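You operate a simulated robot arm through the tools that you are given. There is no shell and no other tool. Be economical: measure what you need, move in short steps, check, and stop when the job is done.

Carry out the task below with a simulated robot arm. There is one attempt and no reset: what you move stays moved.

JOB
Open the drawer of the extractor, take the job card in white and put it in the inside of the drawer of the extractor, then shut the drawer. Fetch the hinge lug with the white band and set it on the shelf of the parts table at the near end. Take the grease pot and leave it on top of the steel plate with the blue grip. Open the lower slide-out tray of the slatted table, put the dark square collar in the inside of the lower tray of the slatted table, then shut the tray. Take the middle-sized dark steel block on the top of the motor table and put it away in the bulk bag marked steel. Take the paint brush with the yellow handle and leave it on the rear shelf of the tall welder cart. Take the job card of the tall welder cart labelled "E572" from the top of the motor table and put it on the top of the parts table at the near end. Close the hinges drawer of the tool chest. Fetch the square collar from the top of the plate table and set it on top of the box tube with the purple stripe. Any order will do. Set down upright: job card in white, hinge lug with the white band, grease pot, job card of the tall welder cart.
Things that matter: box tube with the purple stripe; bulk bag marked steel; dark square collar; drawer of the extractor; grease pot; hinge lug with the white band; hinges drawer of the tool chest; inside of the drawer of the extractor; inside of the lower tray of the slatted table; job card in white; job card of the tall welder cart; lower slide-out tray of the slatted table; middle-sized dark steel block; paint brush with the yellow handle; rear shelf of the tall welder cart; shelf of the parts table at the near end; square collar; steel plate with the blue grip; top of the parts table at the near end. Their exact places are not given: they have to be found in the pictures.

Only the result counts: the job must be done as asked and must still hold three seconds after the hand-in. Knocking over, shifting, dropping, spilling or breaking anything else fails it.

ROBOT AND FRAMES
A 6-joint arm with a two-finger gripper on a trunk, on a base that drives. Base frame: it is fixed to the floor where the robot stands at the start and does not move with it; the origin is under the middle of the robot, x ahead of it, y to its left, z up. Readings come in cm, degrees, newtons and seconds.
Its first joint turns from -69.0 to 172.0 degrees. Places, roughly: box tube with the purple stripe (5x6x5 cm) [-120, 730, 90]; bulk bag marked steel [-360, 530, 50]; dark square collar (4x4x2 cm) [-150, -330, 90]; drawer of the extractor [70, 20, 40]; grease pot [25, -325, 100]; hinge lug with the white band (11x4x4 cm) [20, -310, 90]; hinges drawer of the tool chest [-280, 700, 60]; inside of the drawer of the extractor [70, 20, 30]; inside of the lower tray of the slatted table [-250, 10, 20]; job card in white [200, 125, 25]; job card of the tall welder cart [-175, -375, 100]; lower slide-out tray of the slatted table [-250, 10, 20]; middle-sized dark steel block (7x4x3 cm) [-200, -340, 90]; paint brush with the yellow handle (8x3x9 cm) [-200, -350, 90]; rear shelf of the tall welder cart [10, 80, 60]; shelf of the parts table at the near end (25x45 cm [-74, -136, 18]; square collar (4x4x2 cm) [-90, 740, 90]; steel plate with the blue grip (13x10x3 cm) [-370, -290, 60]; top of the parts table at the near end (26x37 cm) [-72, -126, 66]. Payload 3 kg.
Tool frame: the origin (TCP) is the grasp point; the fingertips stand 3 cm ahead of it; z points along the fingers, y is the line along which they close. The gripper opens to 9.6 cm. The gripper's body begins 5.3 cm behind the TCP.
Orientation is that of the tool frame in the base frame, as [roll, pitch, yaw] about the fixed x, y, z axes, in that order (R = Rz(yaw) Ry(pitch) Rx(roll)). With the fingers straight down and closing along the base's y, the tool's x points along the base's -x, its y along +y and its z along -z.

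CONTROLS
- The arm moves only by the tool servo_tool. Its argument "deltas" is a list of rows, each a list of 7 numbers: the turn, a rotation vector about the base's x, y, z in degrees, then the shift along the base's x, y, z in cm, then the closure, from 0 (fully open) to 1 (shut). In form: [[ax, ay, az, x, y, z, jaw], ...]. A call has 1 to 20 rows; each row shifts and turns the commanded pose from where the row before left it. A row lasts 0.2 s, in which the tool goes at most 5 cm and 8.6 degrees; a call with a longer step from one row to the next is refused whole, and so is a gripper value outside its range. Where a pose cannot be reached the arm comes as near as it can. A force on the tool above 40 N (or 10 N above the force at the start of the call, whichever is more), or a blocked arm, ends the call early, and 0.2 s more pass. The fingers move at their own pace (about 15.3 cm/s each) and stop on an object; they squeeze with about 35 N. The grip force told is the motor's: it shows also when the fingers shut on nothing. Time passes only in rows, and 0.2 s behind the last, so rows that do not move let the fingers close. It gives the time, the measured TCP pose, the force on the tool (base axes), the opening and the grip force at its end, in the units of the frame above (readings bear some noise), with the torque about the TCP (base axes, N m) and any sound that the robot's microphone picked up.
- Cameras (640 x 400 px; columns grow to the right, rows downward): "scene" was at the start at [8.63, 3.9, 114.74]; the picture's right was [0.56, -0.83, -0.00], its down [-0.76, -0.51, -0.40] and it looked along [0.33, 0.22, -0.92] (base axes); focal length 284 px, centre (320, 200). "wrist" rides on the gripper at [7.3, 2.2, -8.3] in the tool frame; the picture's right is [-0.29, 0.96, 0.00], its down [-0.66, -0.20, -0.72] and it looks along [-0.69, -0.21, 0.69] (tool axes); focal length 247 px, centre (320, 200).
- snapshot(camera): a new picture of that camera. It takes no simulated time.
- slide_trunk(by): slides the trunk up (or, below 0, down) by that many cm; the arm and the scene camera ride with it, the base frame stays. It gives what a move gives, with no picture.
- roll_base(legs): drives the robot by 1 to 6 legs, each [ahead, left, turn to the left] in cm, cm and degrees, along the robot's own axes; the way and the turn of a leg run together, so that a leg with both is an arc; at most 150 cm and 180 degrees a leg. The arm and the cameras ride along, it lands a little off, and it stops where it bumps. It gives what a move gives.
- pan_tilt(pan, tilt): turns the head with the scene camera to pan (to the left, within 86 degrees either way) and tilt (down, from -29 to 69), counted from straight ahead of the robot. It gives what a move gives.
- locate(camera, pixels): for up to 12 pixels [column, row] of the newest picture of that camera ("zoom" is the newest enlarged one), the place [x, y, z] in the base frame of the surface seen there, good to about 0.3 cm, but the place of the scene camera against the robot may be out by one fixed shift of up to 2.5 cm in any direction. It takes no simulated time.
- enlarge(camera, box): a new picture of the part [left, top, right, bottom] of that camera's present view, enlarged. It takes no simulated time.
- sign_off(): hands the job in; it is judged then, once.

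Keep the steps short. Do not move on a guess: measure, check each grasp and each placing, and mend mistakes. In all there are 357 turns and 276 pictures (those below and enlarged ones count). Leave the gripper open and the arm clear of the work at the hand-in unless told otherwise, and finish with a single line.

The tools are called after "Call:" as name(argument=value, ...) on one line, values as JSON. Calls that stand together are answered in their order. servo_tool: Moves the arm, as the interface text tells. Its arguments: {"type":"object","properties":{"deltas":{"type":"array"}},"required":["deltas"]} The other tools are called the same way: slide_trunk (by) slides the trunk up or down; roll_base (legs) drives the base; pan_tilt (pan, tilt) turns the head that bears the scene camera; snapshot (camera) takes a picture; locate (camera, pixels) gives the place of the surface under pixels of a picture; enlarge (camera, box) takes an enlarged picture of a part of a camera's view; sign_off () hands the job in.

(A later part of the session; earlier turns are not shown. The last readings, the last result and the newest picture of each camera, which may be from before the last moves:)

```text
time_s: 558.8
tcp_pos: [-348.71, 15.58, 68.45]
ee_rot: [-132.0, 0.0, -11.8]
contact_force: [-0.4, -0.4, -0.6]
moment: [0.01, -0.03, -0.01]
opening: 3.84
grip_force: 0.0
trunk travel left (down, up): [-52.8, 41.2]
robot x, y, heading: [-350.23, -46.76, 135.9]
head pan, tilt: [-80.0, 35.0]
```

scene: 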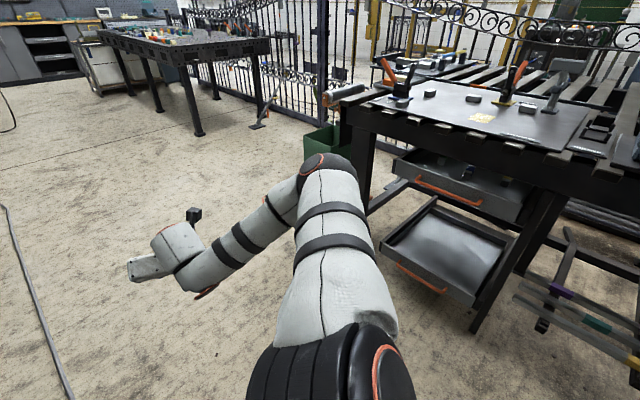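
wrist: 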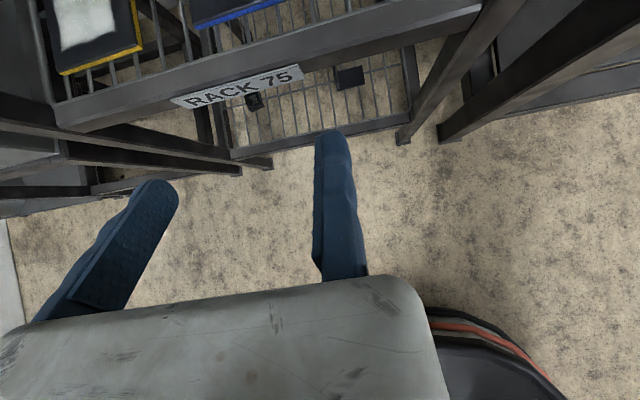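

I turn to 74°, lower the trunk, and move to a standoff before the handle.

Call:
roll_base(legs=[[0, 0, -62]])

Call:
slide_trunk(by=-38.3)

Call:
roll_base(legs=[[25.5, -9.5, 0]])

Call:
snapshot(camera="wrist")

```text
time_s: 561.9
tcp_pos: [-294.34, -18.57, 68.52]
ee_rot: [-132.0, 0.2, -73.4]
contact_force: [-0.8, -1.1, 0.1]
moment: [0.0, -0.01, -0.02]
opening: 3.82
grip_force: 0.1
trunk travel left (down, up): [-52.8, 41.2]
robot x, y, heading: [-350.07, -47.0, 74.2]
head pan, tilt: [-80.0, 35.0]
```

```text
time_s: 565.6
tcp_pos: [-294.34, -18.68, 30.16]
ee_rot: [-132.0, 0.0, -73.5]
contact_force: [-1.1, 0.3, 0.0]
moment: [0.02, 0.0, -0.01]
opening: 3.84
grip_force: 0.1
trunk travel left (down, up): [-14.5, 79.5]
robot x, y, heading: [-350.04, -46.81, 74.2]
head pan, tilt: [-80.0, 35.0]
```

```text
time_s: 567.5
tcp_pos: [-278.21, 3.21, 30.11]
ee_rot: [-132.0, 0.1, -73.7]
contact_force: [-0.2, 0.6, -0.4]
moment: [0.0, -0.02, -0.01]
opening: 3.86
grip_force: 0.0
trunk travel left (down, up): [-14.5, 79.5]
robot x, y, heading: [-333.75, -25.05, 73.8]
head pan, tilt: [-80.0, 35.0]
```

```text
107 pictures are left
```

wrist: 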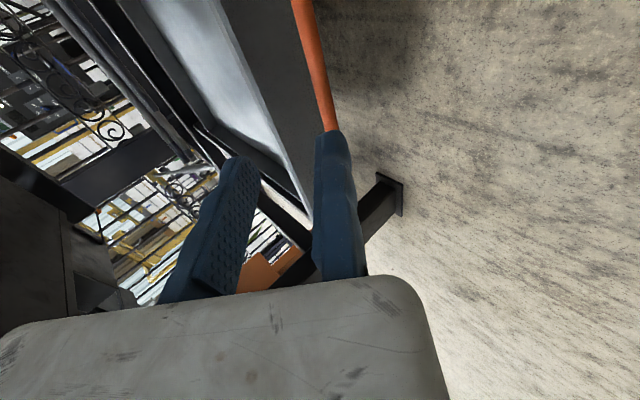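

Call:
locate(camera="wrist", pixels=[[302, 15], [310, 50], [318, 85], [325, 120], [290, 60], [270, 100], [290, 130]])

```text
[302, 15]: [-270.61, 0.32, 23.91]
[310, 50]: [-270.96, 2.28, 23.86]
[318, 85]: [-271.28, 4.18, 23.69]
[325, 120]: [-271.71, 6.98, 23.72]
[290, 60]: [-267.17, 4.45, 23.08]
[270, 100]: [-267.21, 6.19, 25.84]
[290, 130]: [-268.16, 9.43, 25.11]
```

The fixed finger would land on the bar, so I first shift 1.2 cm along the tool's y (down/out), then advance and close.

Call:
servo_tool(deltas=[[0, 0, 0, -0.8, -0.2, -0.9, 0.6], [0, 0, 0, 1.8, 0.5, -1.7, 0.6], [0, 0, 0, 1.8, 0.5, -1.7, 0.6], [0, 0, 0, 1.1, 0.3, -1.0, 0.6], [0, 0, 0, 0, 0, 0, 0.6]])

Call:
snapshot(camera="wrist")

```text
time_s: 568.7
tcp_pos: [-274.21, 4.29, 24.83]
ee_rot: [-131.9, 0.0, -73.6]
contact_force: [0.1, -0.4, -0.6]
moment: [0.02, 0.01, -0.03]
opening: 3.85
grip_force: 0.0
trunk travel left (down, up): [-14.5, 79.5]
robot x, y, heading: [-333.79, -25.06, 74.0]
head pan, tilt: [-80.0, 35.0]
```

```text
106 pictures are left
```

wrist: 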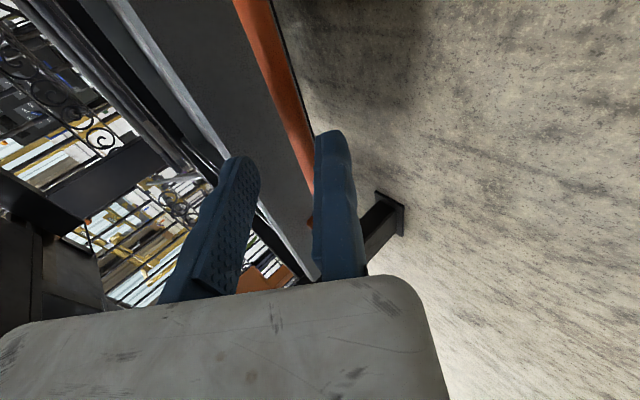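

Call:
servo_tool(deltas=[[0, 0, 0, 1.0, 0.3, -0.9, 0.6], [0, 0, 0, 0.9, 0.25, -0.85, 0.6], [0, 0, 0, 0, 0, 0, 0.75], [0, 0, 0, 0, 0, 0, 1], [0, 0, 0, 0, 0, 0, 1], [0, 0, 0, 0, 0, 0, 1]])

```text
time_s: 570.1
tcp_pos: [-272.25, 4.77, 23.35]
ee_rot: [-131.7, 0.2, -73.7]
contact_force: [11.8, 3.7, 14.0]
moment: [0.5, -0.08, -0.72]
opening: 1.25
grip_force: 45.3
trunk travel left (down, up): [-14.5, 79.5]
robot x, y, heading: [-334.01, -24.82, 74.0]
head pan, tilt: [-80.0, 35.0]
```

Gripped. I pull 12 cm, check, then 12 cm more.

Call:
roll_base(legs=[[-5.8, 10.5, 0]])

Call:
roll_base(legs=[[-5.8, 10.5, 0]])

Call:
pan_tilt(pan=-30, tilt=40)

Call:
snapshot(camera="scene")

```text
time_s: 571.3
tcp_pos: [-284.25, 2.45, 23.44]
ee_rot: [-131.8, 0.4, -73.5]
contact_force: [-7.9, 19.2, 16.3]
moment: [0.61, -0.03, -0.55]
opening: 1.27
grip_force: 44.9
trunk travel left (down, up): [-14.5, 79.5]
robot x, y, heading: [-345.86, -27.36, 74.2]
head pan, tilt: [-80.0, 35.0]
```

```text
time_s: 572.6
tcp_pos: [-295.96, 0.13, 23.39]
ee_rot: [-131.8, 0.5, -73.0]
contact_force: [-9.6, 26.0, 10.1]
moment: [0.66, 0.01, -0.45]
opening: 1.3
grip_force: 44.3
trunk travel left (down, up): [-14.5, 79.5]
robot x, y, heading: [-357.57, -30.58, 74.5]
head pan, tilt: [-80.0, 35.0]
```

```text
time_s: 573.8
tcp_pos: [-295.93, -0.0, 23.46]
ee_rot: [-131.8, 0.7, -72.9]
contact_force: [1.6, -0.3, 6.9]
moment: [0.54, 0.03, -0.84]
opening: 1.25
grip_force: 45.1
trunk travel left (down, up): [-14.5, 79.5]
robot x, y, heading: [-357.54, -30.29, 74.5]
head pan, tilt: [-30.0, 40.0]
```

```text
105 pictures are left
```

scene: 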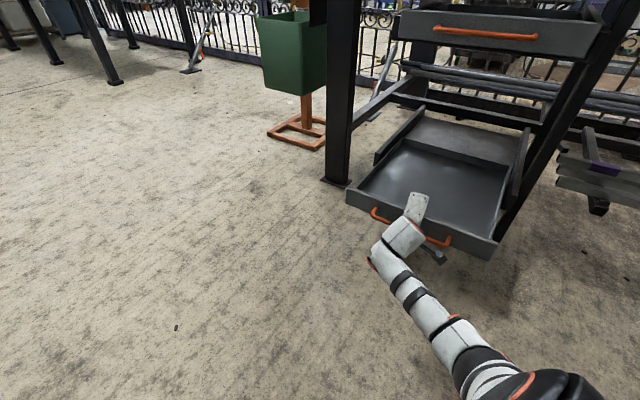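

The tray is open ~24 cm. I release and retreat.

Call:
servo_tool(deltas=[[0, 0, 0, 0, 0, 0, 0.6], [0, 0, 0, 0, 0, 0, 0.6], [0, 0, 0, -1.4, -0.4, 1.3, 0.6], [0, 0, 0, -1.4, -0.4, 1.3, 0.6], [0, 0, 0, -1.4, -0.4, 1.3, 0.6], [0, 0, 0, 0, 0, 2.5, 0.6], [0, 0, 0, 0, 0, 0, 0.6]])

Call:
snapshot(camera="scene")

Call:
locate(camera="scene", pixels=[[348, 195], [495, 248], [420, 175], [400, 195], [450, 200], [480, 215], [430, 120], [385, 150], [520, 135], [340, 190], [530, 210]])

```text
time_s: 575.4
tcp_pos: [-300.22, -1.02, 29.61]
ee_rot: [-131.8, 0.7, -73.0]
contact_force: [-0.3, 0.1, 0.5]
moment: [0.03, -0.01, 0.0]
opening: 3.84
grip_force: 0.0
trunk travel left (down, up): [-14.5, 79.5]
robot x, y, heading: [-357.52, -30.61, 74.5]
head pan, tilt: [-30.0, 40.0]
```

```text
104 pictures are left
```

scene: 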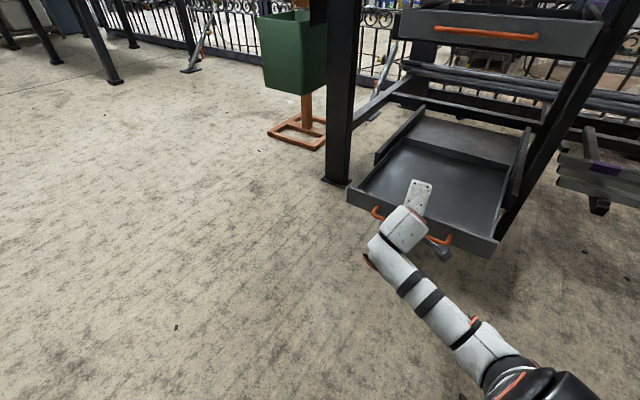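

```text
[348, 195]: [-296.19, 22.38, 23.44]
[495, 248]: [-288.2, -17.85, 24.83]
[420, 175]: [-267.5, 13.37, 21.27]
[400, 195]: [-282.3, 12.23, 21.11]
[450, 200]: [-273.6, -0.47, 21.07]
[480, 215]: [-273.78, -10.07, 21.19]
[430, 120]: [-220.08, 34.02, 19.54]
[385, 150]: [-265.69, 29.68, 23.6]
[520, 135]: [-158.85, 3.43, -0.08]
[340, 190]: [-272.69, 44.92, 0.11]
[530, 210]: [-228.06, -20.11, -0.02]
```

The tray floor is z 21, open area around (−282,5). I raise the trunk, turn to −45°, straighten the tool, and go to the motor table for the dark collar.

Call:
slide_trunk(by=40)

Call:
roll_base(legs=[[0, 0, -119.5]])

Call:
servo_tool(deltas=[[7.8, -1.73, 0, 0, 1.8, 0, 0.4], [7.8, -1.73, 0, 0, 1.8, 0, 0.4], [7.8, -1.73, 0, 0, 1.8, 0, 0.4], [7.8, -1.73, 0, 0, 1.8, 0, 0.4], [7.8, -1.73, 0, 0, 1.8, 0, 0.4], [7.8, -1.73, 0, 0, 1.8, 0, 0.4], [0, 0, 7.65, 0, 0, 0, 0.4], [0, 0, 7.65, 0, 0, 0, 0.4], [0, 0, 7.65, 0, 0, 0, 0.4], [0, 0, 7.65, 0, 0, 0, 0.4], [0, 0, 7.65, 0, 0, 0, 0.4], [0, 0, 7.65, 0, 0, 0, 0.4], [0, 0, 7.65, 0, 0, 0, 0.4], [0, 0, 7.65, 0, 0, 0, 0.4], [0, 0, 7.65, 0, 0, 0, 0.4], [0, 0, 7.65, 0, 0, 0, 0.4], [0, 0, 7.65, 0, 0, 0, 0.4], [0, 0, 7.65, 0, 0, 0, 0.4], [0, 0, 7.65, 0, 0, 0, 0.4], [0, 0, 0, 0, 0, 0, 0.4]])

Call:
slide_trunk(by=33)

Call:
roll_base(legs=[[100.4, -69.3, 0], [109.6, -17.7, 0], [101.1, 70, 0]])

Call:
snapshot(camera="wrist")

```text
time_s: 579.2
tcp_pos: [-300.17, -1.13, 69.56]
ee_rot: [-131.9, 0.7, -73.0]
contact_force: [0.1, -0.1, 0.3]
moment: [0.01, 0.01, -0.01]
opening: 3.83
grip_force: 0.1
trunk travel left (down, up): [-54.5, 39.5]
robot x, y, heading: [-357.03, -30.43, 74.4]
head pan, tilt: [-30.0, 40.0]
```

```text
time_s: 584.5
tcp_pos: [-357.59, -94.69, 69.62]
ee_rot: [-131.9, 0.8, 169.7]
contact_force: [-0.1, 0.2, 0.2]
moment: [-0.02, -0.01, 0.01]
opening: 3.84
grip_force: 0.0
trunk travel left (down, up): [-54.5, 39.5]
robot x, y, heading: [-357.34, -30.42, -42.9]
head pan, tilt: [-30.0, 40.0]
```

```text
time_s: 588.7
tcp_pos: [-357.01, -83.47, 69.43]
ee_rot: [-179.8, 2.1, -92.0]
contact_force: [-0.5, -0.1, 0.0]
moment: [0.03, 0.0, -0.01]
opening: 5.8
grip_force: 0.1
out of reach, approached as far as the arm can: row 6
trunk travel left (down, up): [-54.5, 39.5]
robot x, y, heading: [-357.33, -30.16, -43.0]
head pan, tilt: [-30.0, 40.0]
```

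```text
time_s: 591.9
tcp_pos: [-356.96, -83.6, 102.47]
ee_rot: [-179.8, 2.1, -92.2]
contact_force: [0.7, 0.5, 0.9]
moment: [-0.03, 0.02, 0.02]
opening: 5.77
grip_force: 0.1
trunk travel left (down, up): [-87.5, 6.5]
robot x, y, heading: [-356.98, -30.31, -43.3]
head pan, tilt: [-30.0, 40.0]
```

```text
time_s: 609.3
tcp_pos: [-137.05, -307.02, 102.45]
ee_rot: [-179.8, 2.1, -90.9]
contact_force: [0.0, -0.6, 0.1]
moment: [-0.01, 0.02, 0.03]
opening: 5.77
grip_force: 0.1
trunk travel left (down, up): [-87.5, 6.5]
robot x, y, heading: [-138.51, -253.73, -41.8]
head pan, tilt: [-30.0, 40.0]
```

```text
103 pictures are left
```

wrist: 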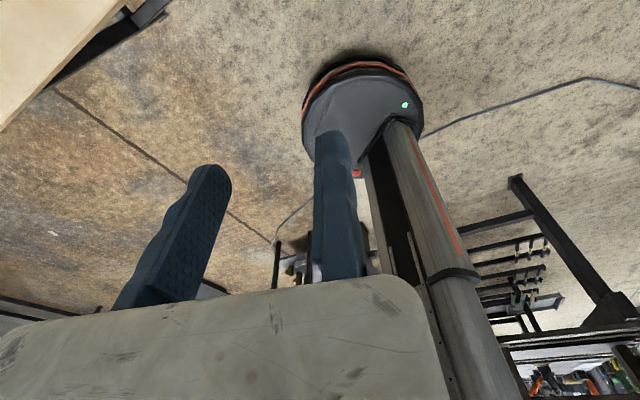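

Call:
roll_base(legs=[[1.6, -23.8, 0]])

Call:
snapshot(camera="wrist")

```text
time_s: 611.1
tcp_pos: [-151.61, -325.99, 102.48]
ee_rot: [-179.8, 2.0, -90.8]
contact_force: [0.4, -0.2, 0.2]
moment: [-0.02, 0.01, -0.03]
opening: 5.76
grip_force: 0.1
trunk travel left (down, up): [-87.5, 6.5]
robot x, y, heading: [-153.21, -273.06, -41.9]
head pan, tilt: [-30.0, 40.0]
```

```text
102 pictures are left
```

wrist: 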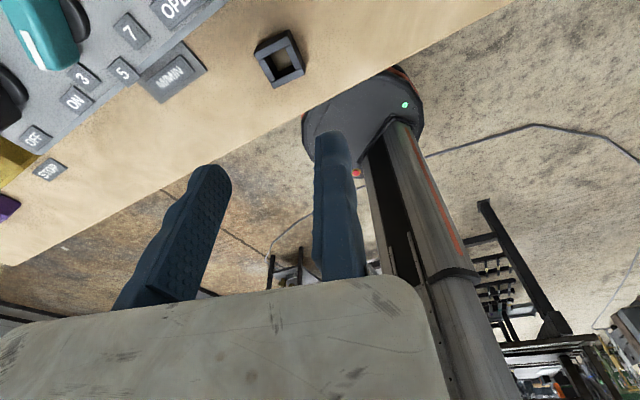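

Call:
locate(camera="wrist", pixels=[[253, 52], [292, 32], [306, 75], [267, 88], [280, 62], [258, 48], [305, 68], [330, 60], [330, 145], [210, 180]])

Call:
enlarge(camera="wrist", box=[230, 20, 330, 100])

```text
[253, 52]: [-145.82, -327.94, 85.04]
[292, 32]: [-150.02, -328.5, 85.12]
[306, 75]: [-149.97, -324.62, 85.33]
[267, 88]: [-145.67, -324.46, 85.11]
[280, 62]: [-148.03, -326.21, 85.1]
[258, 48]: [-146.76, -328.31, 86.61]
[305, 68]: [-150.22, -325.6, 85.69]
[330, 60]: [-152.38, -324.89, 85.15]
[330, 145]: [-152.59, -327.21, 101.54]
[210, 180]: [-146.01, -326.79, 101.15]
```

```text
5.00 times, centred on (280, 60) of wrist
```

zoom: 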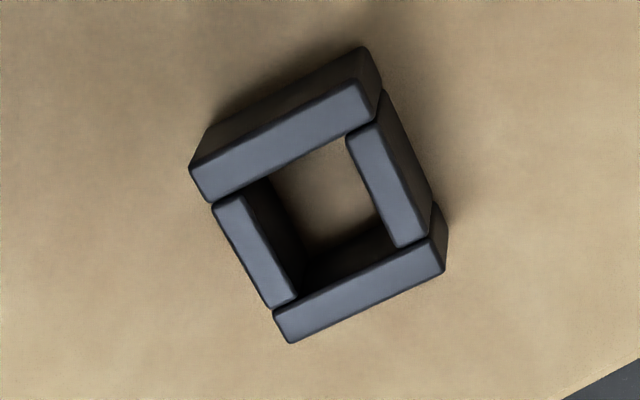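

Call:
locate(camera="zoom", pixels=[[198, 172], [365, 88], [438, 268], [290, 335], [280, 140], [400, 190], [360, 300], [250, 250], [210, 195], [378, 110]])

```text
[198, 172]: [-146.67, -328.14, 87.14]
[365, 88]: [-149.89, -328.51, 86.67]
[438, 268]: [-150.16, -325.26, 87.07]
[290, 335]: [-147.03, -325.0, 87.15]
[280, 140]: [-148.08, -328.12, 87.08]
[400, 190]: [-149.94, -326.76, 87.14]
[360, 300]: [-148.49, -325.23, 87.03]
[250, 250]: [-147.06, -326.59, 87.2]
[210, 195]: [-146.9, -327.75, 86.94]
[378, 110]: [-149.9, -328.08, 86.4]
```

Collar centre (−148.45,−326.7), 3.4 cm sides, top z 87.1. I adjust (+0.75,−1.0), turn 7°, and lower.

Call:
servo_tool(deltas=[[0, 0, 3.5, 0.4, -0.5, 0, 0.4], [0, -1, 3.5, 0.35, -0.5, 0, 0.4], [0, 0, 0, 0, 0, 0, 0.4]])

Call:
slide_trunk(by=-10)

Call:
snapshot(camera="wrist")

```text
time_s: 611.9
tcp_pos: [-150.93, -326.98, 102.61]
ee_rot: [-178.8, 2.0, -83.6]
contact_force: [0.3, 0.5, -0.1]
moment: [0.0, -0.04, -0.02]
opening: 5.76
grip_force: 0.1
trunk travel left (down, up): [-87.5, 6.5]
robot x, y, heading: [-153.06, -272.58, -41.7]
head pan, tilt: [-30.0, 40.0]
```

```text
time_s: 613.2
tcp_pos: [-150.91, -327.17, 92.5]
ee_rot: [-178.8, 2.0, -83.8]
contact_force: [-0.4, -1.1, 0.4]
moment: [0.01, -0.03, 0.01]
opening: 5.79
grip_force: 0.1
trunk travel left (down, up): [-77.5, 16.5]
robot x, y, heading: [-153.17, -273.24, -41.8]
head pan, tilt: [-30.0, 40.0]
```

```text
100 pictures are left
```

wrist: 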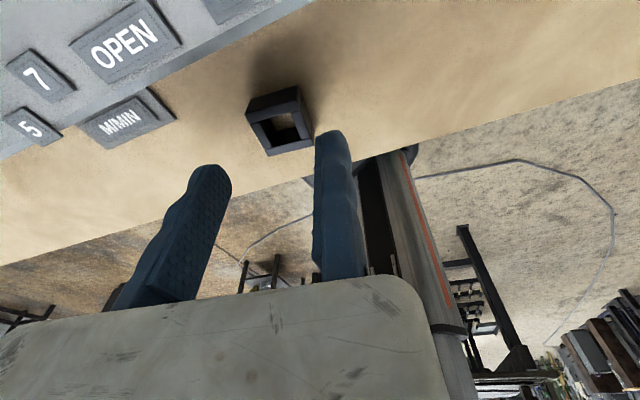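

Call:
slide_trunk(by=-4.1)

Call:
servo_tool(deltas=[[0, 0, 0, 0, 0, 0, 0.55], [0, 0, 0, 0, 0, 0, 0.7], [0, 0, 0, 0, 0, 0, 1], [0, 0, 0, 0, 0, 0, 1], [0, 0, 0, 0, 0, 0, 1]])

Call:
slide_trunk(by=14)

Call:
snapshot(camera="wrist")

```text
time_s: 614.1
tcp_pos: [-150.86, -327.07, 88.45]
ee_rot: [-178.8, 2.0, -83.7]
contact_force: [-0.1, 0.5, 0.2]
moment: [0.02, 0.0, 0.02]
opening: 5.78
grip_force: 0.1
trunk travel left (down, up): [-73.4, 20.6]
robot x, y, heading: [-153.36, -272.96, -41.7]
head pan, tilt: [-30.0, 40.0]
```

```text
time_s: 615.3
tcp_pos: [-150.96, -327.06, 88.39]
ee_rot: [-178.8, 2.0, -83.9]
contact_force: [-1.0, -1.0, 0.4]
moment: [-0.05, 0.04, 0.01]
opening: 3.37
grip_force: 35.0
trunk travel left (down, up): [-73.4, 20.6]
robot x, y, heading: [-153.0, -273.05, -41.7]
head pan, tilt: [-30.0, 40.0]
```

```text
time_s: 616.9
tcp_pos: [-151.01, -327.17, 102.41]
ee_rot: [-178.9, 1.9, -83.7]
contact_force: [-0.7, 1.0, -0.8]
moment: [0.0, 0.02, -0.02]
opening: 3.37
grip_force: 35.0
trunk travel left (down, up): [-87.4, 6.6]
robot x, y, heading: [-153.27, -272.87, -41.6]
head pan, tilt: [-30.0, 40.0]
```

```text
99 pictures are left
```

wrist: 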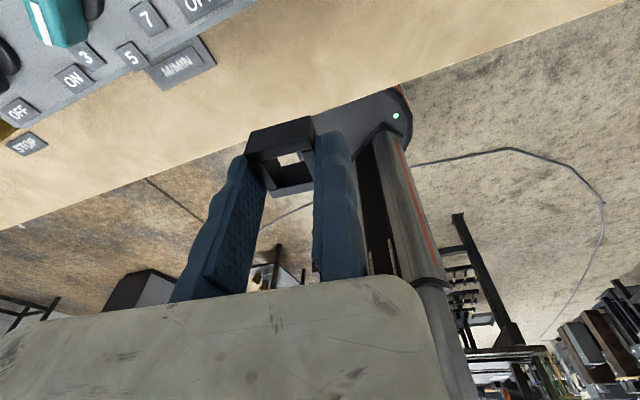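

Held. I carry it back to the open tray.

Call:
roll_base(legs=[[-112.7, -49.3, 0], [-104.6, 27.5, 0], [-99.5, 78.9, 0], [0, 0, 97]])

Call:
pan_tilt(pan=-45, tilt=40)

Call:
snapshot(camera="scene")

```text
time_s: 638.4
tcp_pos: [-305.01, -10.86, 102.3]
ee_rot: [-178.7, 1.9, 16.1]
contact_force: [-0.2, -0.3, -1.2]
moment: [-0.03, 0.0, -0.03]
opening: 3.37
grip_force: 35.0
trunk travel left (down, up): [-87.4, 6.6]
robot x, y, heading: [-357.62, -22.36, 58.3]
head pan, tilt: [-30.0, 40.0]
```

```text
time_s: 639.2
tcp_pos: [-304.96, -10.78, 102.45]
ee_rot: [-178.8, 2.0, 16.1]
contact_force: [0.8, 0.1, -1.4]
moment: [-0.02, 0.0, 0.01]
opening: 3.38
grip_force: 35.2
trunk travel left (down, up): [-87.4, 6.6]
robot x, y, heading: [-357.73, -22.35, 57.8]
head pan, tilt: [-45.0, 40.0]
```

```text
98 pictures are left
```

scene: 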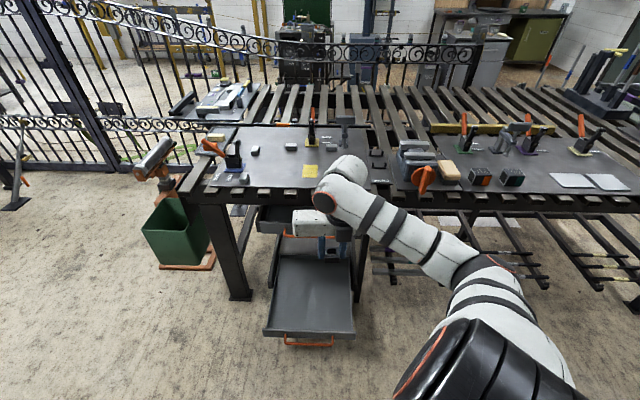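

I lower to TCP z 36 in front of the tray, then drive in above it.

Call:
slide_trunk(by=-40)

Call:
slide_trunk(by=-26)

Call:
roll_base(legs=[[23, -9.2, 0]])

Call:
snapshot(camera="wrist")

Call:
snapshot(camera="scene")

```text
time_s: 643.0
tcp_pos: [-305.06, -10.81, 62.4]
ee_rot: [-178.8, 2.1, 16.2]
contact_force: [-0.2, 0.5, -0.5]
moment: [-0.03, -0.01, 0.02]
opening: 3.38
grip_force: 35.2
trunk travel left (down, up): [-47.4, 46.6]
robot x, y, heading: [-357.57, -22.14, 57.8]
head pan, tilt: [-45.0, 40.0]
```

```text
time_s: 645.7
tcp_pos: [-305.01, -10.84, 36.39]
ee_rot: [-178.8, 2.0, 16.1]
contact_force: [0.4, 0.0, -1.6]
moment: [-0.04, 0.01, 0.01]
opening: 3.36
grip_force: 35.4
trunk travel left (down, up): [-21.4, 72.6]
robot x, y, heading: [-357.55, -21.85, 57.8]
head pan, tilt: [-45.0, 40.0]
```

```text
time_s: 647.5
tcp_pos: [-284.79, 4.22, 36.42]
ee_rot: [-178.8, 2.0, 16.2]
contact_force: [0.0, 0.3, -0.6]
moment: [-0.03, -0.04, 0.03]
opening: 3.33
grip_force: 35.0
trunk travel left (down, up): [-21.4, 72.6]
robot x, y, heading: [-337.91, -7.29, 58.1]
head pan, tilt: [-45.0, 40.0]
```

```text
97 pictures are left
```

wrist: 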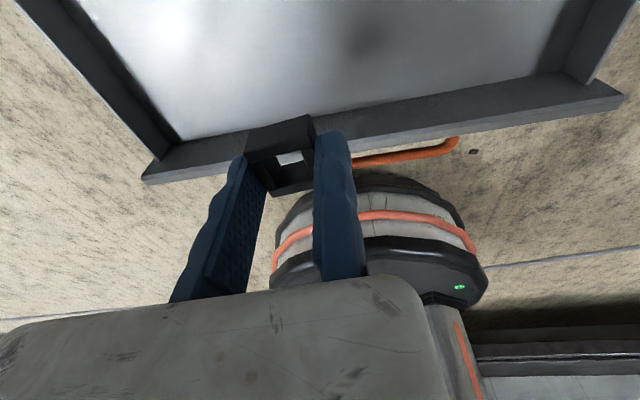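

```text
96 pictures are left
```

scene: 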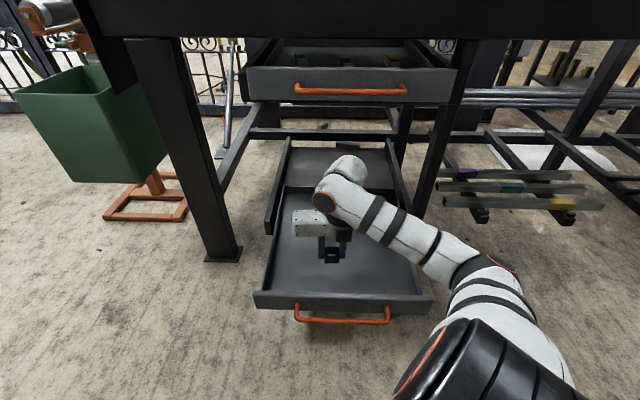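

Over the tray. I lower 11 cm, then feel for the floor.

Call:
slide_trunk(by=-11)

Call:
servo_tool(deltas=[[0, 0, 0, 0, 0, -0.4, 1], [0, 0, 0, 0, 0, -0.4, 1], [0, 0, 0, 0, 0, -0.3, 1], [0, 0, 0, 0, 0, 0, 1]])

```text
time_s: 649.0
tcp_pos: [-284.85, 4.3, 25.47]
ee_rot: [-178.8, 2.1, 16.3]
contact_force: [0.3, -0.2, -1.1]
moment: [-0.05, 0.0, 0.02]
opening: 3.38
grip_force: 35.0
trunk travel left (down, up): [-10.4, 83.6]
robot x, y, heading: [-337.9, -7.39, 57.9]
head pan, tilt: [-45.0, 40.0]
```

```text
time_s: 650.0
tcp_pos: [-284.8, 4.22, 24.63]
ee_rot: [-178.8, 1.7, 16.2]
contact_force: [-3.2, 1.8, 18.6]
moment: [-0.01, 0.37, 0.0]
opening: 3.37
grip_force: 34.7
trunk travel left (down, up): [-10.4, 83.6]
robot x, y, heading: [-337.77, -7.41, 58.2]
head pan, tilt: [-45.0, 40.0]
```

Contact. I release, rise, and back off; then check.

Call:
servo_tool(deltas=[[0, 0, 0, 0, 0, 0.2, 0.8], [0, 0, 0, 0, 0, 0, 0.5], [0, 0, 0, 0, 0, 0, 0.4], [0, 0, 0, 0, 0, 0, 0.4]])

Call:
slide_trunk(by=14)

Call:
roll_base(legs=[[-34, 13.6, 0]])

Call:
snapshot(camera="scene")

```text
time_s: 651.0
tcp_pos: [-284.8, 4.19, 24.57]
ee_rot: [-178.8, 2.0, 16.2]
contact_force: [0.2, 0.3, -0.6]
moment: [0.02, 0.01, 0.03]
opening: 5.74
grip_force: 0.1
trunk travel left (down, up): [-10.4, 83.6]
robot x, y, heading: [-337.81, -7.46, 58.4]
head pan, tilt: [-45.0, 40.0]
```

```text
time_s: 652.6
tcp_pos: [-284.85, 4.21, 38.44]
ee_rot: [-178.8, 2.0, 16.2]
contact_force: [0.2, 0.1, -0.9]
moment: [-0.01, -0.04, 0.0]
opening: 5.76
grip_force: 0.0
trunk travel left (down, up): [-24.4, 69.6]
robot x, y, heading: [-337.6, -7.31, 58.2]
head pan, tilt: [-45.0, 40.0]
```

```text
time_s: 655.0
tcp_pos: [-314.08, -17.17, 38.48]
ee_rot: [-178.8, 1.9, 16.2]
contact_force: [-0.3, 0.2, 0.0]
moment: [0.03, -0.05, -0.01]
opening: 5.73
grip_force: 0.2
trunk travel left (down, up): [-24.4, 69.6]
robot x, y, heading: [-367.21, -28.64, 58.4]
head pan, tilt: [-45.0, 40.0]
```

```text
95 pictures are left
```

scene: 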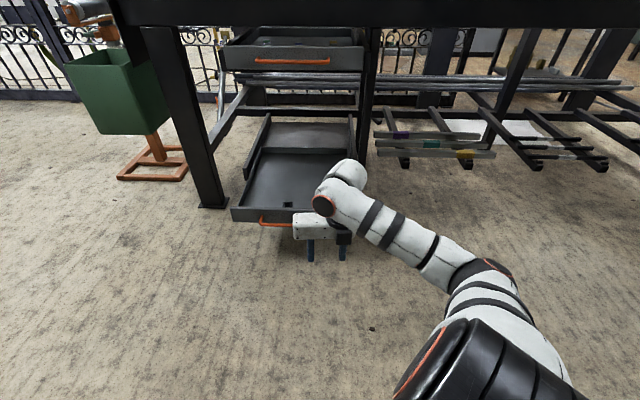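

The collar lies in the tray. I close the fingers, lower them behind... in front of the handle, and push the tray shut with the base.

Call:
servo_tool(deltas=[[0, 0, 0, 0, 0, 0, 1], [0, 0, 0, 0, 0, 0, 1], [0, 0, 0, 0, 0, 0, 1]])

Call:
roll_base(legs=[[19.5, -2.2, 0]])

Call:
slide_trunk(by=-13.5)

Call:
roll_base(legs=[[16.9, -17.3, 0]])

Call:
snapshot(camera="scene")

```text
time_s: 655.8
tcp_pos: [-314.13, -17.21, 38.65]
ee_rot: [-178.8, 2.0, 16.2]
contact_force: [0.1, 0.8, 0.4]
moment: [-0.01, -0.01, 0.0]
opening: 0.0
grip_force: 32.9
trunk travel left (down, up): [-24.4, 69.6]
robot x, y, heading: [-366.97, -28.92, 58.3]
head pan, tilt: [-45.0, 40.0]
```

```text
time_s: 657.3
tcp_pos: [-302.28, -1.89, 38.5]
ee_rot: [-178.8, 2.0, 16.4]
contact_force: [0.5, -0.5, 0.1]
moment: [0.02, -0.02, -0.04]
opening: 0.0
grip_force: 33.2
trunk travel left (down, up): [-24.4, 69.6]
robot x, y, heading: [-354.58, -13.51, 58.4]
head pan, tilt: [-45.0, 40.0]
```

```text
time_s: 659.0
tcp_pos: [-302.26, -1.79, 25.06]
ee_rot: [-178.9, 2.0, 16.4]
contact_force: [0.5, 0.0, 0.7]
moment: [-0.01, 0.0, -0.03]
opening: 0.0
grip_force: 32.9
trunk travel left (down, up): [-10.9, 83.1]
robot x, y, heading: [-355.44, -13.49, 58.5]
head pan, tilt: [-45.0, 40.0]
```

```text
time_s: 660.7
tcp_pos: [-278.75, 3.18, 25.09]
ee_rot: [-178.9, 2.0, 16.3]
contact_force: [0.2, -0.6, -0.5]
moment: [-0.02, 0.0, -0.03]
opening: 0.0
grip_force: 33.5
trunk travel left (down, up): [-10.9, 83.1]
robot x, y, heading: [-331.38, -8.17, 58.6]
head pan, tilt: [-45.0, 40.0]
```

```text
94 pictures are left
```

scene: 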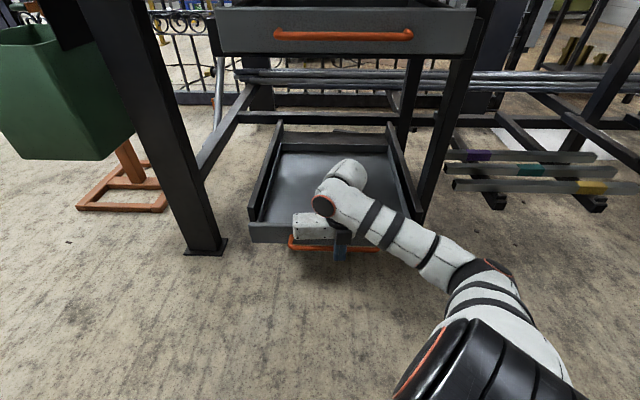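

Call:
roll_base(legs=[[2.8, -2.9, 0]])

Call:
servo_tool(deltas=[[0, 0, 0, 0.6, 0.13, 0, 1], [0, 0, 0, 0.6, 0.13, 0, 1], [0, 0, 0, 0.6, 0.13, 0, 1], [0, 0, 0, 0.6, 0.13, 0, 1], [0, 0, 0, 0.6, 0.13, 0, 1], [0, 0, 0, 0.6, 0.13, 0, 1], [0, 0, 0, 0, 0, 0, 1]])

Call:
servo_tool(deltas=[[0, 0, 0, 0.6, 0.13, 0, 1], [0, 0, 0, 0.6, 0.13, 0, 1], [0, 0, 0, 0.6, 0.13, 0, 1], [0, 0, 0, 0, 0, 0, 1]])

```text
time_s: 661.6
tcp_pos: [-274.81, 3.93, 25.06]
ee_rot: [-178.8, 2.1, 16.3]
contact_force: [0.3, -0.5, 0.5]
moment: [-0.01, -0.01, 0.0]
opening: 0.0
grip_force: 33.3
trunk travel left (down, up): [-10.9, 83.1]
robot x, y, heading: [-327.88, -7.61, 58.5]
head pan, tilt: [-45.0, 40.0]
```

```text
time_s: 662.8
tcp_pos: [-272.62, 4.58, 24.73]
ee_rot: [-178.8, 2.9, 16.6]
contact_force: [-4.6, -0.9, 1.0]
moment: [-0.04, 0.06, -0.05]
opening: 0.0
grip_force: 33.2
trunk travel left (down, up): [-10.9, 83.1]
robot x, y, heading: [-328.07, -7.64, 58.3]
head pan, tilt: [-45.0, 40.0]
stopped in row 5: the force on the tool passed its limit at 50 N (the readings are from after the stop); the commanded pose is now the measured one
```

```text
time_s: 663.2
tcp_pos: [-272.6, 4.58, 24.75]
ee_rot: [-178.7, 3.7, 16.9]
contact_force: [-7.5, -0.4, 2.2]
moment: [0.0, 0.08, 0.01]
opening: 0.0
grip_force: 33.7
trunk travel left (down, up): [-10.9, 83.1]
robot x, y, heading: [-327.44, -7.69, 58.2]
head pan, tilt: [-45.0, 40.0]
stopped in row 1: the force on the tool passed its limit at 52 N (the readings are from after the stop); the commanded pose is now the measured one
```

The tray is at its stop (shut). I back off, verify, raise the trunk and go for the paint brush on the motor table's west end.

Call:
roll_base(legs=[[-17.4, 18.6, 0]])

Call:
snapshot(camera="scene")

Call:
slide_trunk(by=40)

Call:
slide_trunk(by=38)

Call:
roll_base(legs=[[0, 0, -100], [104.3, -90.4, 0], [100.3, -44.2, 0], [0, 0, 69], [-5.1, -87, 0]])

Call:
snapshot(camera="wrist")

```text
time_s: 665.0
tcp_pos: [-297.56, -0.0, 24.52]
ee_rot: [-178.8, 3.8, 17.1]
contact_force: [-0.4, -0.3, 0.7]
moment: [-0.06, 0.01, -0.01]
opening: 0.0
grip_force: 33.1
trunk travel left (down, up): [-10.9, 83.1]
robot x, y, heading: [-352.98, -12.3, 58.6]
head pan, tilt: [-45.0, 40.0]
```

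```text
93 pictures are left
```

scene: 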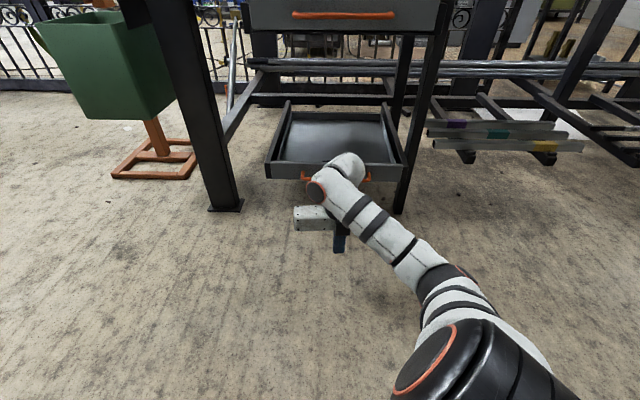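

```text
time_s: 668.8
tcp_pos: [-297.45, -0.02, 64.56]
ee_rot: [-178.7, 3.7, 17.1]
contact_force: [0.0, -0.1, -0.1]
moment: [0.0, 0.01, 0.01]
opening: 0.0
grip_force: 33.3
trunk travel left (down, up): [-50.9, 43.1]
robot x, y, heading: [-352.91, -12.22, 58.6]
head pan, tilt: [-45.0, 40.0]
```

```text
time_s: 672.5
tcp_pos: [-297.42, 0.0, 102.65]
ee_rot: [-178.8, 3.6, 17.2]
contact_force: [0.0, -0.2, 0.1]
moment: [-0.02, 0.0, -0.02]
opening: 0.0
grip_force: 33.1
trunk travel left (down, up): [-88.9, 5.1]
robot x, y, heading: [-352.73, -12.63, 58.6]
head pan, tilt: [-45.0, 40.0]
```

```text
time_s: 696.1
tcp_pos: [-197.85, -344.73, 102.74]
ee_rot: [-178.8, 3.6, -12.9]
contact_force: [-0.2, -0.1, -0.5]
moment: [-0.02, -0.01, -0.01]
opening: 0.0
grip_force: 33.0
trunk travel left (down, up): [-88.9, 5.1]
robot x, y, heading: [-252.0, -327.96, 28.6]
head pan, tilt: [-45.0, 40.0]
```

```text
92 pictures are left
```

wrist: 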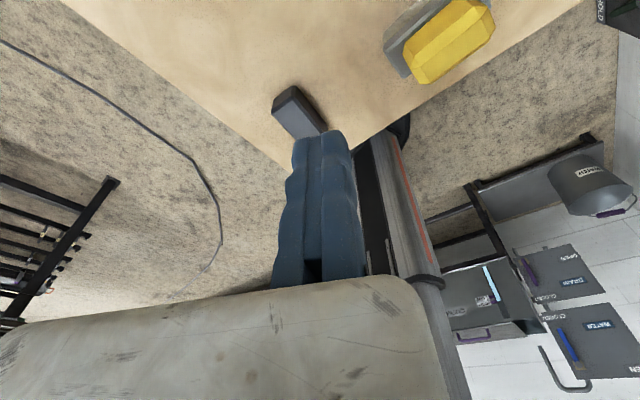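

Tray shut. Brush at (440,45) and block at (298,110) are in view; I locate them.

Call:
enlarge(camera="wrist", box=[260, 0, 520, 150])

Call:
locate(camera="wrist", pixels=[[408, 55], [455, 8], [480, 12], [492, 25], [425, 78], [445, 40], [395, 65], [278, 108], [292, 88], [322, 118], [300, 115], [410, 78]])

```text
2.46 times, centred on (390, 75) of wrist
```

zoom: 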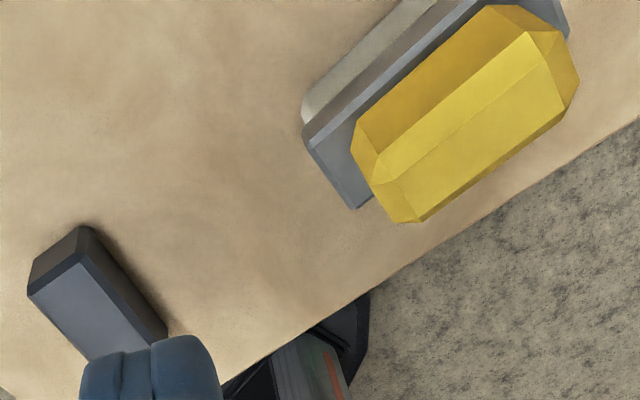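

```text
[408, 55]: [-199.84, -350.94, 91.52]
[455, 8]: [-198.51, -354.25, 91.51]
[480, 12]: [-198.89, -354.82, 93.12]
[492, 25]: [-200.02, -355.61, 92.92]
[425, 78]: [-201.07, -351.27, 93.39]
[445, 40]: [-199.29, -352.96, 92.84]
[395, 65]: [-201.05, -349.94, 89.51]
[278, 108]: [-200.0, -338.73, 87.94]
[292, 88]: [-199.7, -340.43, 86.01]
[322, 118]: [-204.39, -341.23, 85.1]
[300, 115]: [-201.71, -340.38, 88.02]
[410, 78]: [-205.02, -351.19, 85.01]
```

Brush centre ≈(−199.9,−353), axis az −72°, top z 93.4. I shift, turn the tool −59°, open to 5.8 cm and look.

Call:
roll_base(legs=[[-7.6, -6, 0]])

Call:
servo_tool(deltas=[[0, 0, -7.4, 0, 0, 0, 0.4], [0, 0, -7.4, 0, 0, 0, 0.4], [0, 0, -7.4, 0, 0, 0, 0.4], [0, 0, -7.4, 0, 0, 0, 0.4], [0, 0, -7.4, 0, 0, 0, 0.4], [0, 0, -7.4, 0, 0, 0, 0.4], [0, 0, -7.4, 0, 0, 0, 0.4], [0, 0, -7.4, 0, 0, 0, 0.4], [0, 0, 0, 0, 0, 0, 0.4]])

Call:
snapshot(camera="wrist")

```text
time_s: 697.2
tcp_pos: [-201.46, -353.64, 102.65]
ee_rot: [-178.8, 3.5, -12.7]
contact_force: [-0.9, -0.2, 0.0]
moment: [0.0, -0.02, -0.01]
opening: 0.02
grip_force: 32.8
trunk travel left (down, up): [-88.9, 5.1]
robot x, y, heading: [-255.75, -337.14, 28.6]
head pan, tilt: [-45.0, 40.0]
```

```text
time_s: 699.2
tcp_pos: [-201.67, -353.62, 102.75]
ee_rot: [-178.7, 3.6, -72.1]
contact_force: [0.1, -0.4, 0.6]
moment: [0.0, 0.02, 0.02]
opening: 5.75
grip_force: 0.0
trunk travel left (down, up): [-88.9, 5.1]
robot x, y, heading: [-255.47, -337.05, 29.1]
head pan, tilt: [-45.0, 40.0]
```

```text
90 pictures are left
```

wrist: 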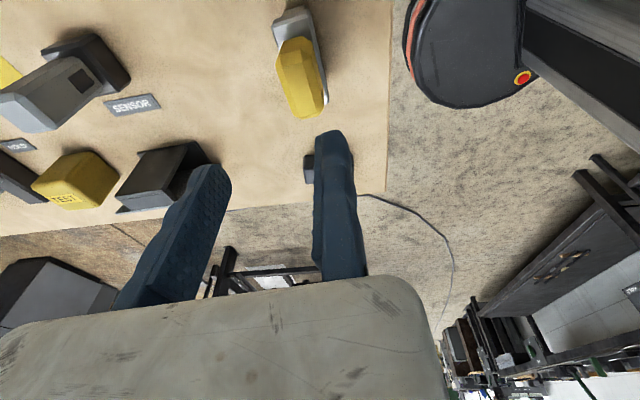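

Call:
locate(camera="wrist", pixels=[[326, 98], [322, 60], [310, 20], [275, 25], [278, 80], [298, 118], [318, 110], [300, 70], [320, 145]])

```text
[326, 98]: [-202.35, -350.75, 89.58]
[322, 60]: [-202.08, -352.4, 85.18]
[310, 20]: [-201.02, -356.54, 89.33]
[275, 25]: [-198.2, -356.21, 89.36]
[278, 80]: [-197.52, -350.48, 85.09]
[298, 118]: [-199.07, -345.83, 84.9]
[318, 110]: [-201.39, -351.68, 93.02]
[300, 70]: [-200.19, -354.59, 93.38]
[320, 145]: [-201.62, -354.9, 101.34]
```

I adjust (−0.5,−0.2), −5° yaw, remove a 3.6° tilt, and lower 13.2 cm.

Call:
servo_tool(deltas=[[-3.5, -0.8, 0, -0.25, -0.1, 0, 0.4], [0, 0, -5, -0.25, -0.1, 0, 0.4], [0, 0, 0, 0, 0, 0, 0.4]])

Call:
slide_trunk(by=-8)

Call:
snapshot(camera="wrist")

```text
time_s: 700.0
tcp_pos: [-202.12, -353.88, 102.62]
ee_rot: [-179.1, 0.0, -77.0]
contact_force: [-0.6, 1.1, -0.1]
moment: [-0.02, -0.03, 0.02]
opening: 5.74
grip_force: 0.0
trunk travel left (down, up): [-88.9, 5.1]
robot x, y, heading: [-256.01, -336.99, 28.7]
head pan, tilt: [-45.0, 40.0]
```

```text
time_s: 701.2
tcp_pos: [-202.07, -354.03, 94.72]
ee_rot: [-179.0, 0.1, -77.0]
contact_force: [0.3, 0.8, 0.0]
moment: [0.01, 0.01, 0.01]
opening: 5.75
grip_force: 0.1
trunk travel left (down, up): [-80.9, 13.1]
robot x, y, heading: [-255.72, -336.98, 28.6]
head pan, tilt: [-45.0, 40.0]
```

```text
89 pictures are left
```

wrist: 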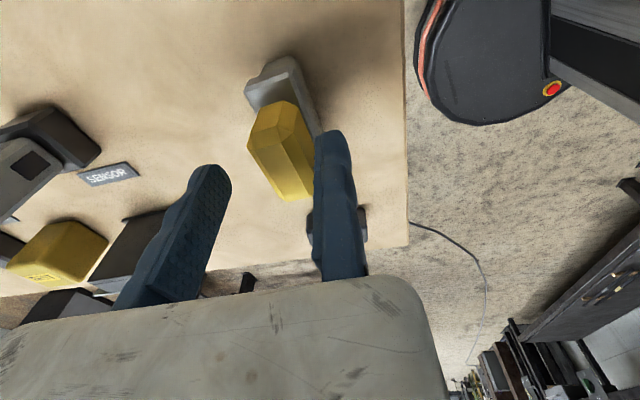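

Call:
servo_tool(deltas=[[0, 0, 0, -0.55, -0.13, 0, 0.38], [0, 0, 0, 0, 0, 0, 0.38]])

Call:
slide_trunk(by=-5.2)

Call:
servo_tool(deltas=[[0, 0, 0, 0, 0, 0, 0.5], [0, 0, 0, 0, 0, 0, 0.65], [0, 0, 0, 0, 0, 0, 1], [0, 0, 0, 0, 0, 0, 1], [0, 0, 0, 0, 0, 0, 1]])

Call:
slide_trunk(by=14)

Call:
snapshot(camera="wrist")

```text
time_s: 701.8
tcp_pos: [-202.71, -353.96, 94.69]
ee_rot: [-179.2, 0.1, -77.0]
contact_force: [0.2, -0.2, -0.2]
moment: [0.0, 0.02, -0.02]
opening: 5.93
grip_force: 0.0
trunk travel left (down, up): [-80.9, 13.1]
robot x, y, heading: [-255.78, -336.89, 28.6]
head pan, tilt: [-45.0, 40.0]
```

```text
time_s: 702.7
tcp_pos: [-202.62, -353.95, 89.6]
ee_rot: [-179.0, 0.0, -77.1]
contact_force: [-0.3, -0.3, -0.5]
moment: [0.02, 0.02, -0.02]
opening: 5.93
grip_force: 0.0
trunk travel left (down, up): [-75.7, 18.3]
robot x, y, heading: [-255.76, -336.79, 28.8]
head pan, tilt: [-45.0, 40.0]
```

```text
time_s: 703.9
tcp_pos: [-202.61, -354.05, 89.53]
ee_rot: [-179.1, 0.1, -77.1]
contact_force: [0.8, -0.1, 1.5]
moment: [0.04, -0.04, -0.01]
opening: 2.89
grip_force: 34.9
trunk travel left (down, up): [-75.7, 18.3]
robot x, y, heading: [-255.8, -337.26, 28.5]
head pan, tilt: [-45.0, 40.0]
```

```text
time_s: 705.6
tcp_pos: [-202.58, -353.97, 103.59]
ee_rot: [-179.1, 0.1, -77.0]
contact_force: [-1.0, 0.2, -1.6]
moment: [0.03, -0.02, 0.0]
opening: 2.93
grip_force: 34.7
trunk travel left (down, up): [-89.7, 4.3]
robot x, y, heading: [-255.71, -336.86, 28.6]
head pan, tilt: [-45.0, 40.0]
```

```text
88 pictures are left
```

wrist: 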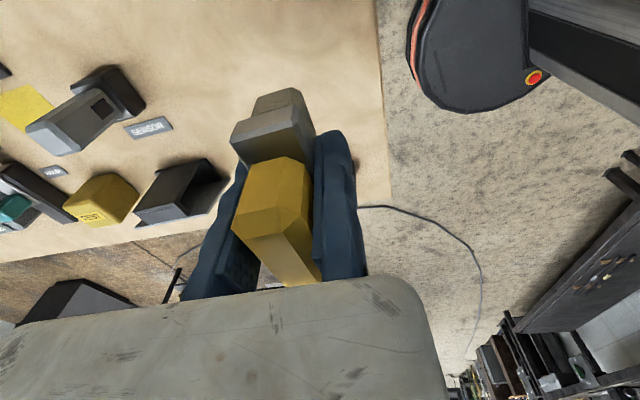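

Held. I carry the brush to the area before the welder cart: along y≈−227 east, then north to (−16,−97).

Call:
roll_base(legs=[[43.9, 101.4, 0], [118.5, -64.7, 0], [101, -55, 0], [0, 0, 109], [87, -96.6, 0]])

Call:
pan_tilt(pan=-20, tilt=25)

Call:
snapshot(camera="scene")

```text
time_s: 733.8
tcp_pos: [-31.03, -40.21, 103.58]
ee_rot: [-179.1, 0.0, 36.4]
contact_force: [0.7, -0.1, -0.6]
moment: [0.02, -0.02, 0.0]
opening: 2.89
grip_force: 34.5
trunk travel left (down, up): [-89.7, 4.3]
robot x, y, heading: [-25.45, -95.67, 142.1]
head pan, tilt: [-45.0, 40.0]
```

```text
time_s: 734.7
tcp_pos: [-31.03, -40.2, 103.48]
ee_rot: [-179.1, 0.2, 36.4]
contact_force: [-0.7, -0.3, -0.9]
moment: [0.01, 0.03, 0.01]
opening: 2.9
grip_force: 34.8
trunk travel left (down, up): [-89.7, 4.3]
robot x, y, heading: [-25.51, -95.52, 142.1]
head pan, tilt: [-20.0, 25.0]
```

```text
87 pictures are left
```

scene: 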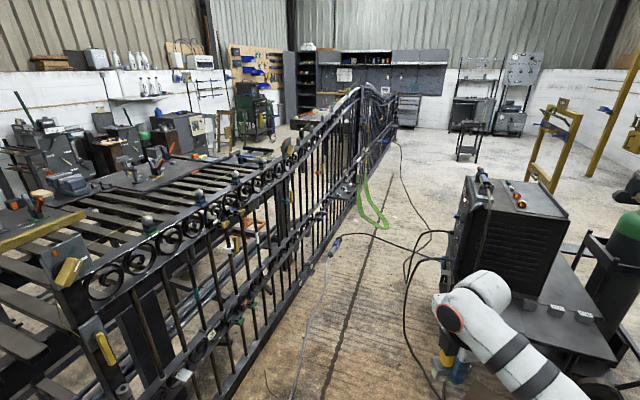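

Call:
pan_tilt(pan=-62, tilt=25)

Call:
snapshot(camera="scene")

Call:
locate(camera="scene", pixels=[[180, 230], [200, 260], [150, 215], [165, 200], [120, 260], [230, 285], [130, 300], [60, 290], [95, 185], [240, 170], [285, 300], [30, 250]])

```text
time_s: 735.8
tcp_pos: [-31.0, -40.17, 103.48]
ee_rot: [-179.2, 0.0, 36.4]
contact_force: [-0.2, 0.0, -1.3]
moment: [-0.05, -0.02, -0.02]
opening: 2.9
grip_force: 34.8
trunk travel left (down, up): [-89.7, 4.3]
robot x, y, heading: [-25.75, -95.61, 141.9]
head pan, tilt: [-62.0, 25.0]
```

```text
86 pictures are left
```

scene: 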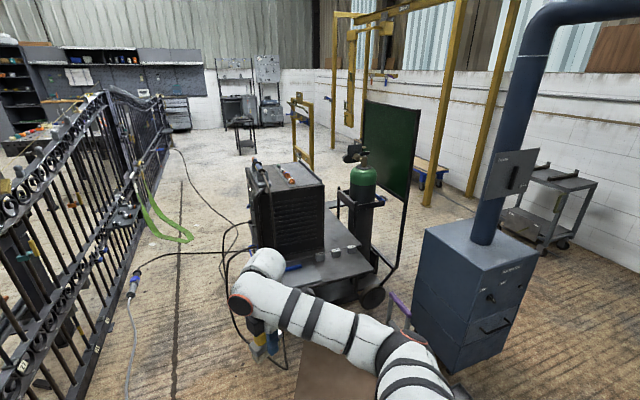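

```text
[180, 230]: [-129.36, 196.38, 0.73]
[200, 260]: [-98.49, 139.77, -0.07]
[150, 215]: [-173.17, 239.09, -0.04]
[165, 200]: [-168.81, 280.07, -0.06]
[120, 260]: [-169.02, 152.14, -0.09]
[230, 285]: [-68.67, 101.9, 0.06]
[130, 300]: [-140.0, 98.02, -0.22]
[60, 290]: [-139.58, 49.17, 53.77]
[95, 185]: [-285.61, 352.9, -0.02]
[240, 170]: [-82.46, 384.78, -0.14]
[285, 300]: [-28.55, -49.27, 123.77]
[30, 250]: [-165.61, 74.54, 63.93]
```

The corridor west of the cart is free. I go around it to the north side.

Call:
roll_base(legs=[[57, 0, 0], [71.3, -45.8, 0], [87.8, -109, 0]])

Call:
roll_base(legs=[[0, 0, -110]])

Call:
pan_tilt(pan=-65, tilt=25)

Call:
snapshot(camera="scene")

```text
time_s: 749.7
tcp_pos: [-102.77, 215.73, 103.51]
ee_rot: [-179.1, 0.2, 36.1]
contact_force: [0.0, 0.6, 0.0]
moment: [-0.02, 0.0, -0.01]
opening: 2.92
grip_force: 35.4
trunk travel left (down, up): [-89.7, 4.3]
robot x, y, heading: [-97.31, 160.02, 141.7]
head pan, tilt: [-62.0, 25.0]
```

```text
time_s: 754.8
tcp_pos: [-44.21, 144.33, 103.48]
ee_rot: [-179.1, 0.1, -75.5]
contact_force: [-0.3, 0.2, -1.2]
moment: [-0.01, 0.02, 0.01]
opening: 2.92
grip_force: 34.7
trunk travel left (down, up): [-89.7, 4.3]
robot x, y, heading: [-98.07, 160.15, 30.2]
head pan, tilt: [-62.0, 25.0]
```

```text
time_s: 755.4
tcp_pos: [-44.17, 144.49, 103.64]
ee_rot: [-179.2, 0.1, -75.5]
contact_force: [0.1, -0.1, -1.4]
moment: [-0.01, 0.05, 0.03]
opening: 2.9
grip_force: 34.7
trunk travel left (down, up): [-89.7, 4.3]
robot x, y, heading: [-97.35, 160.09, 30.3]
head pan, tilt: [-65.0, 25.0]
```

```text
85 pictures are left
```

scene: 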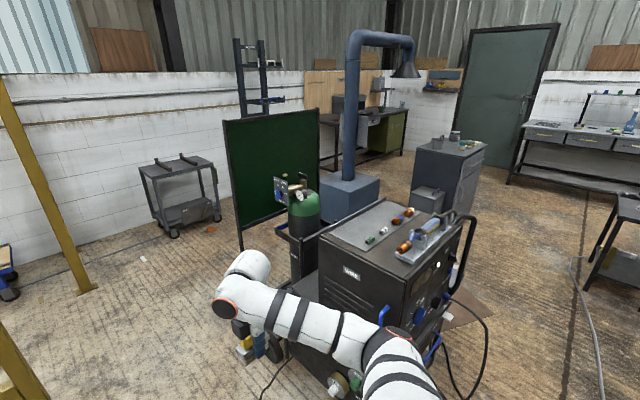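

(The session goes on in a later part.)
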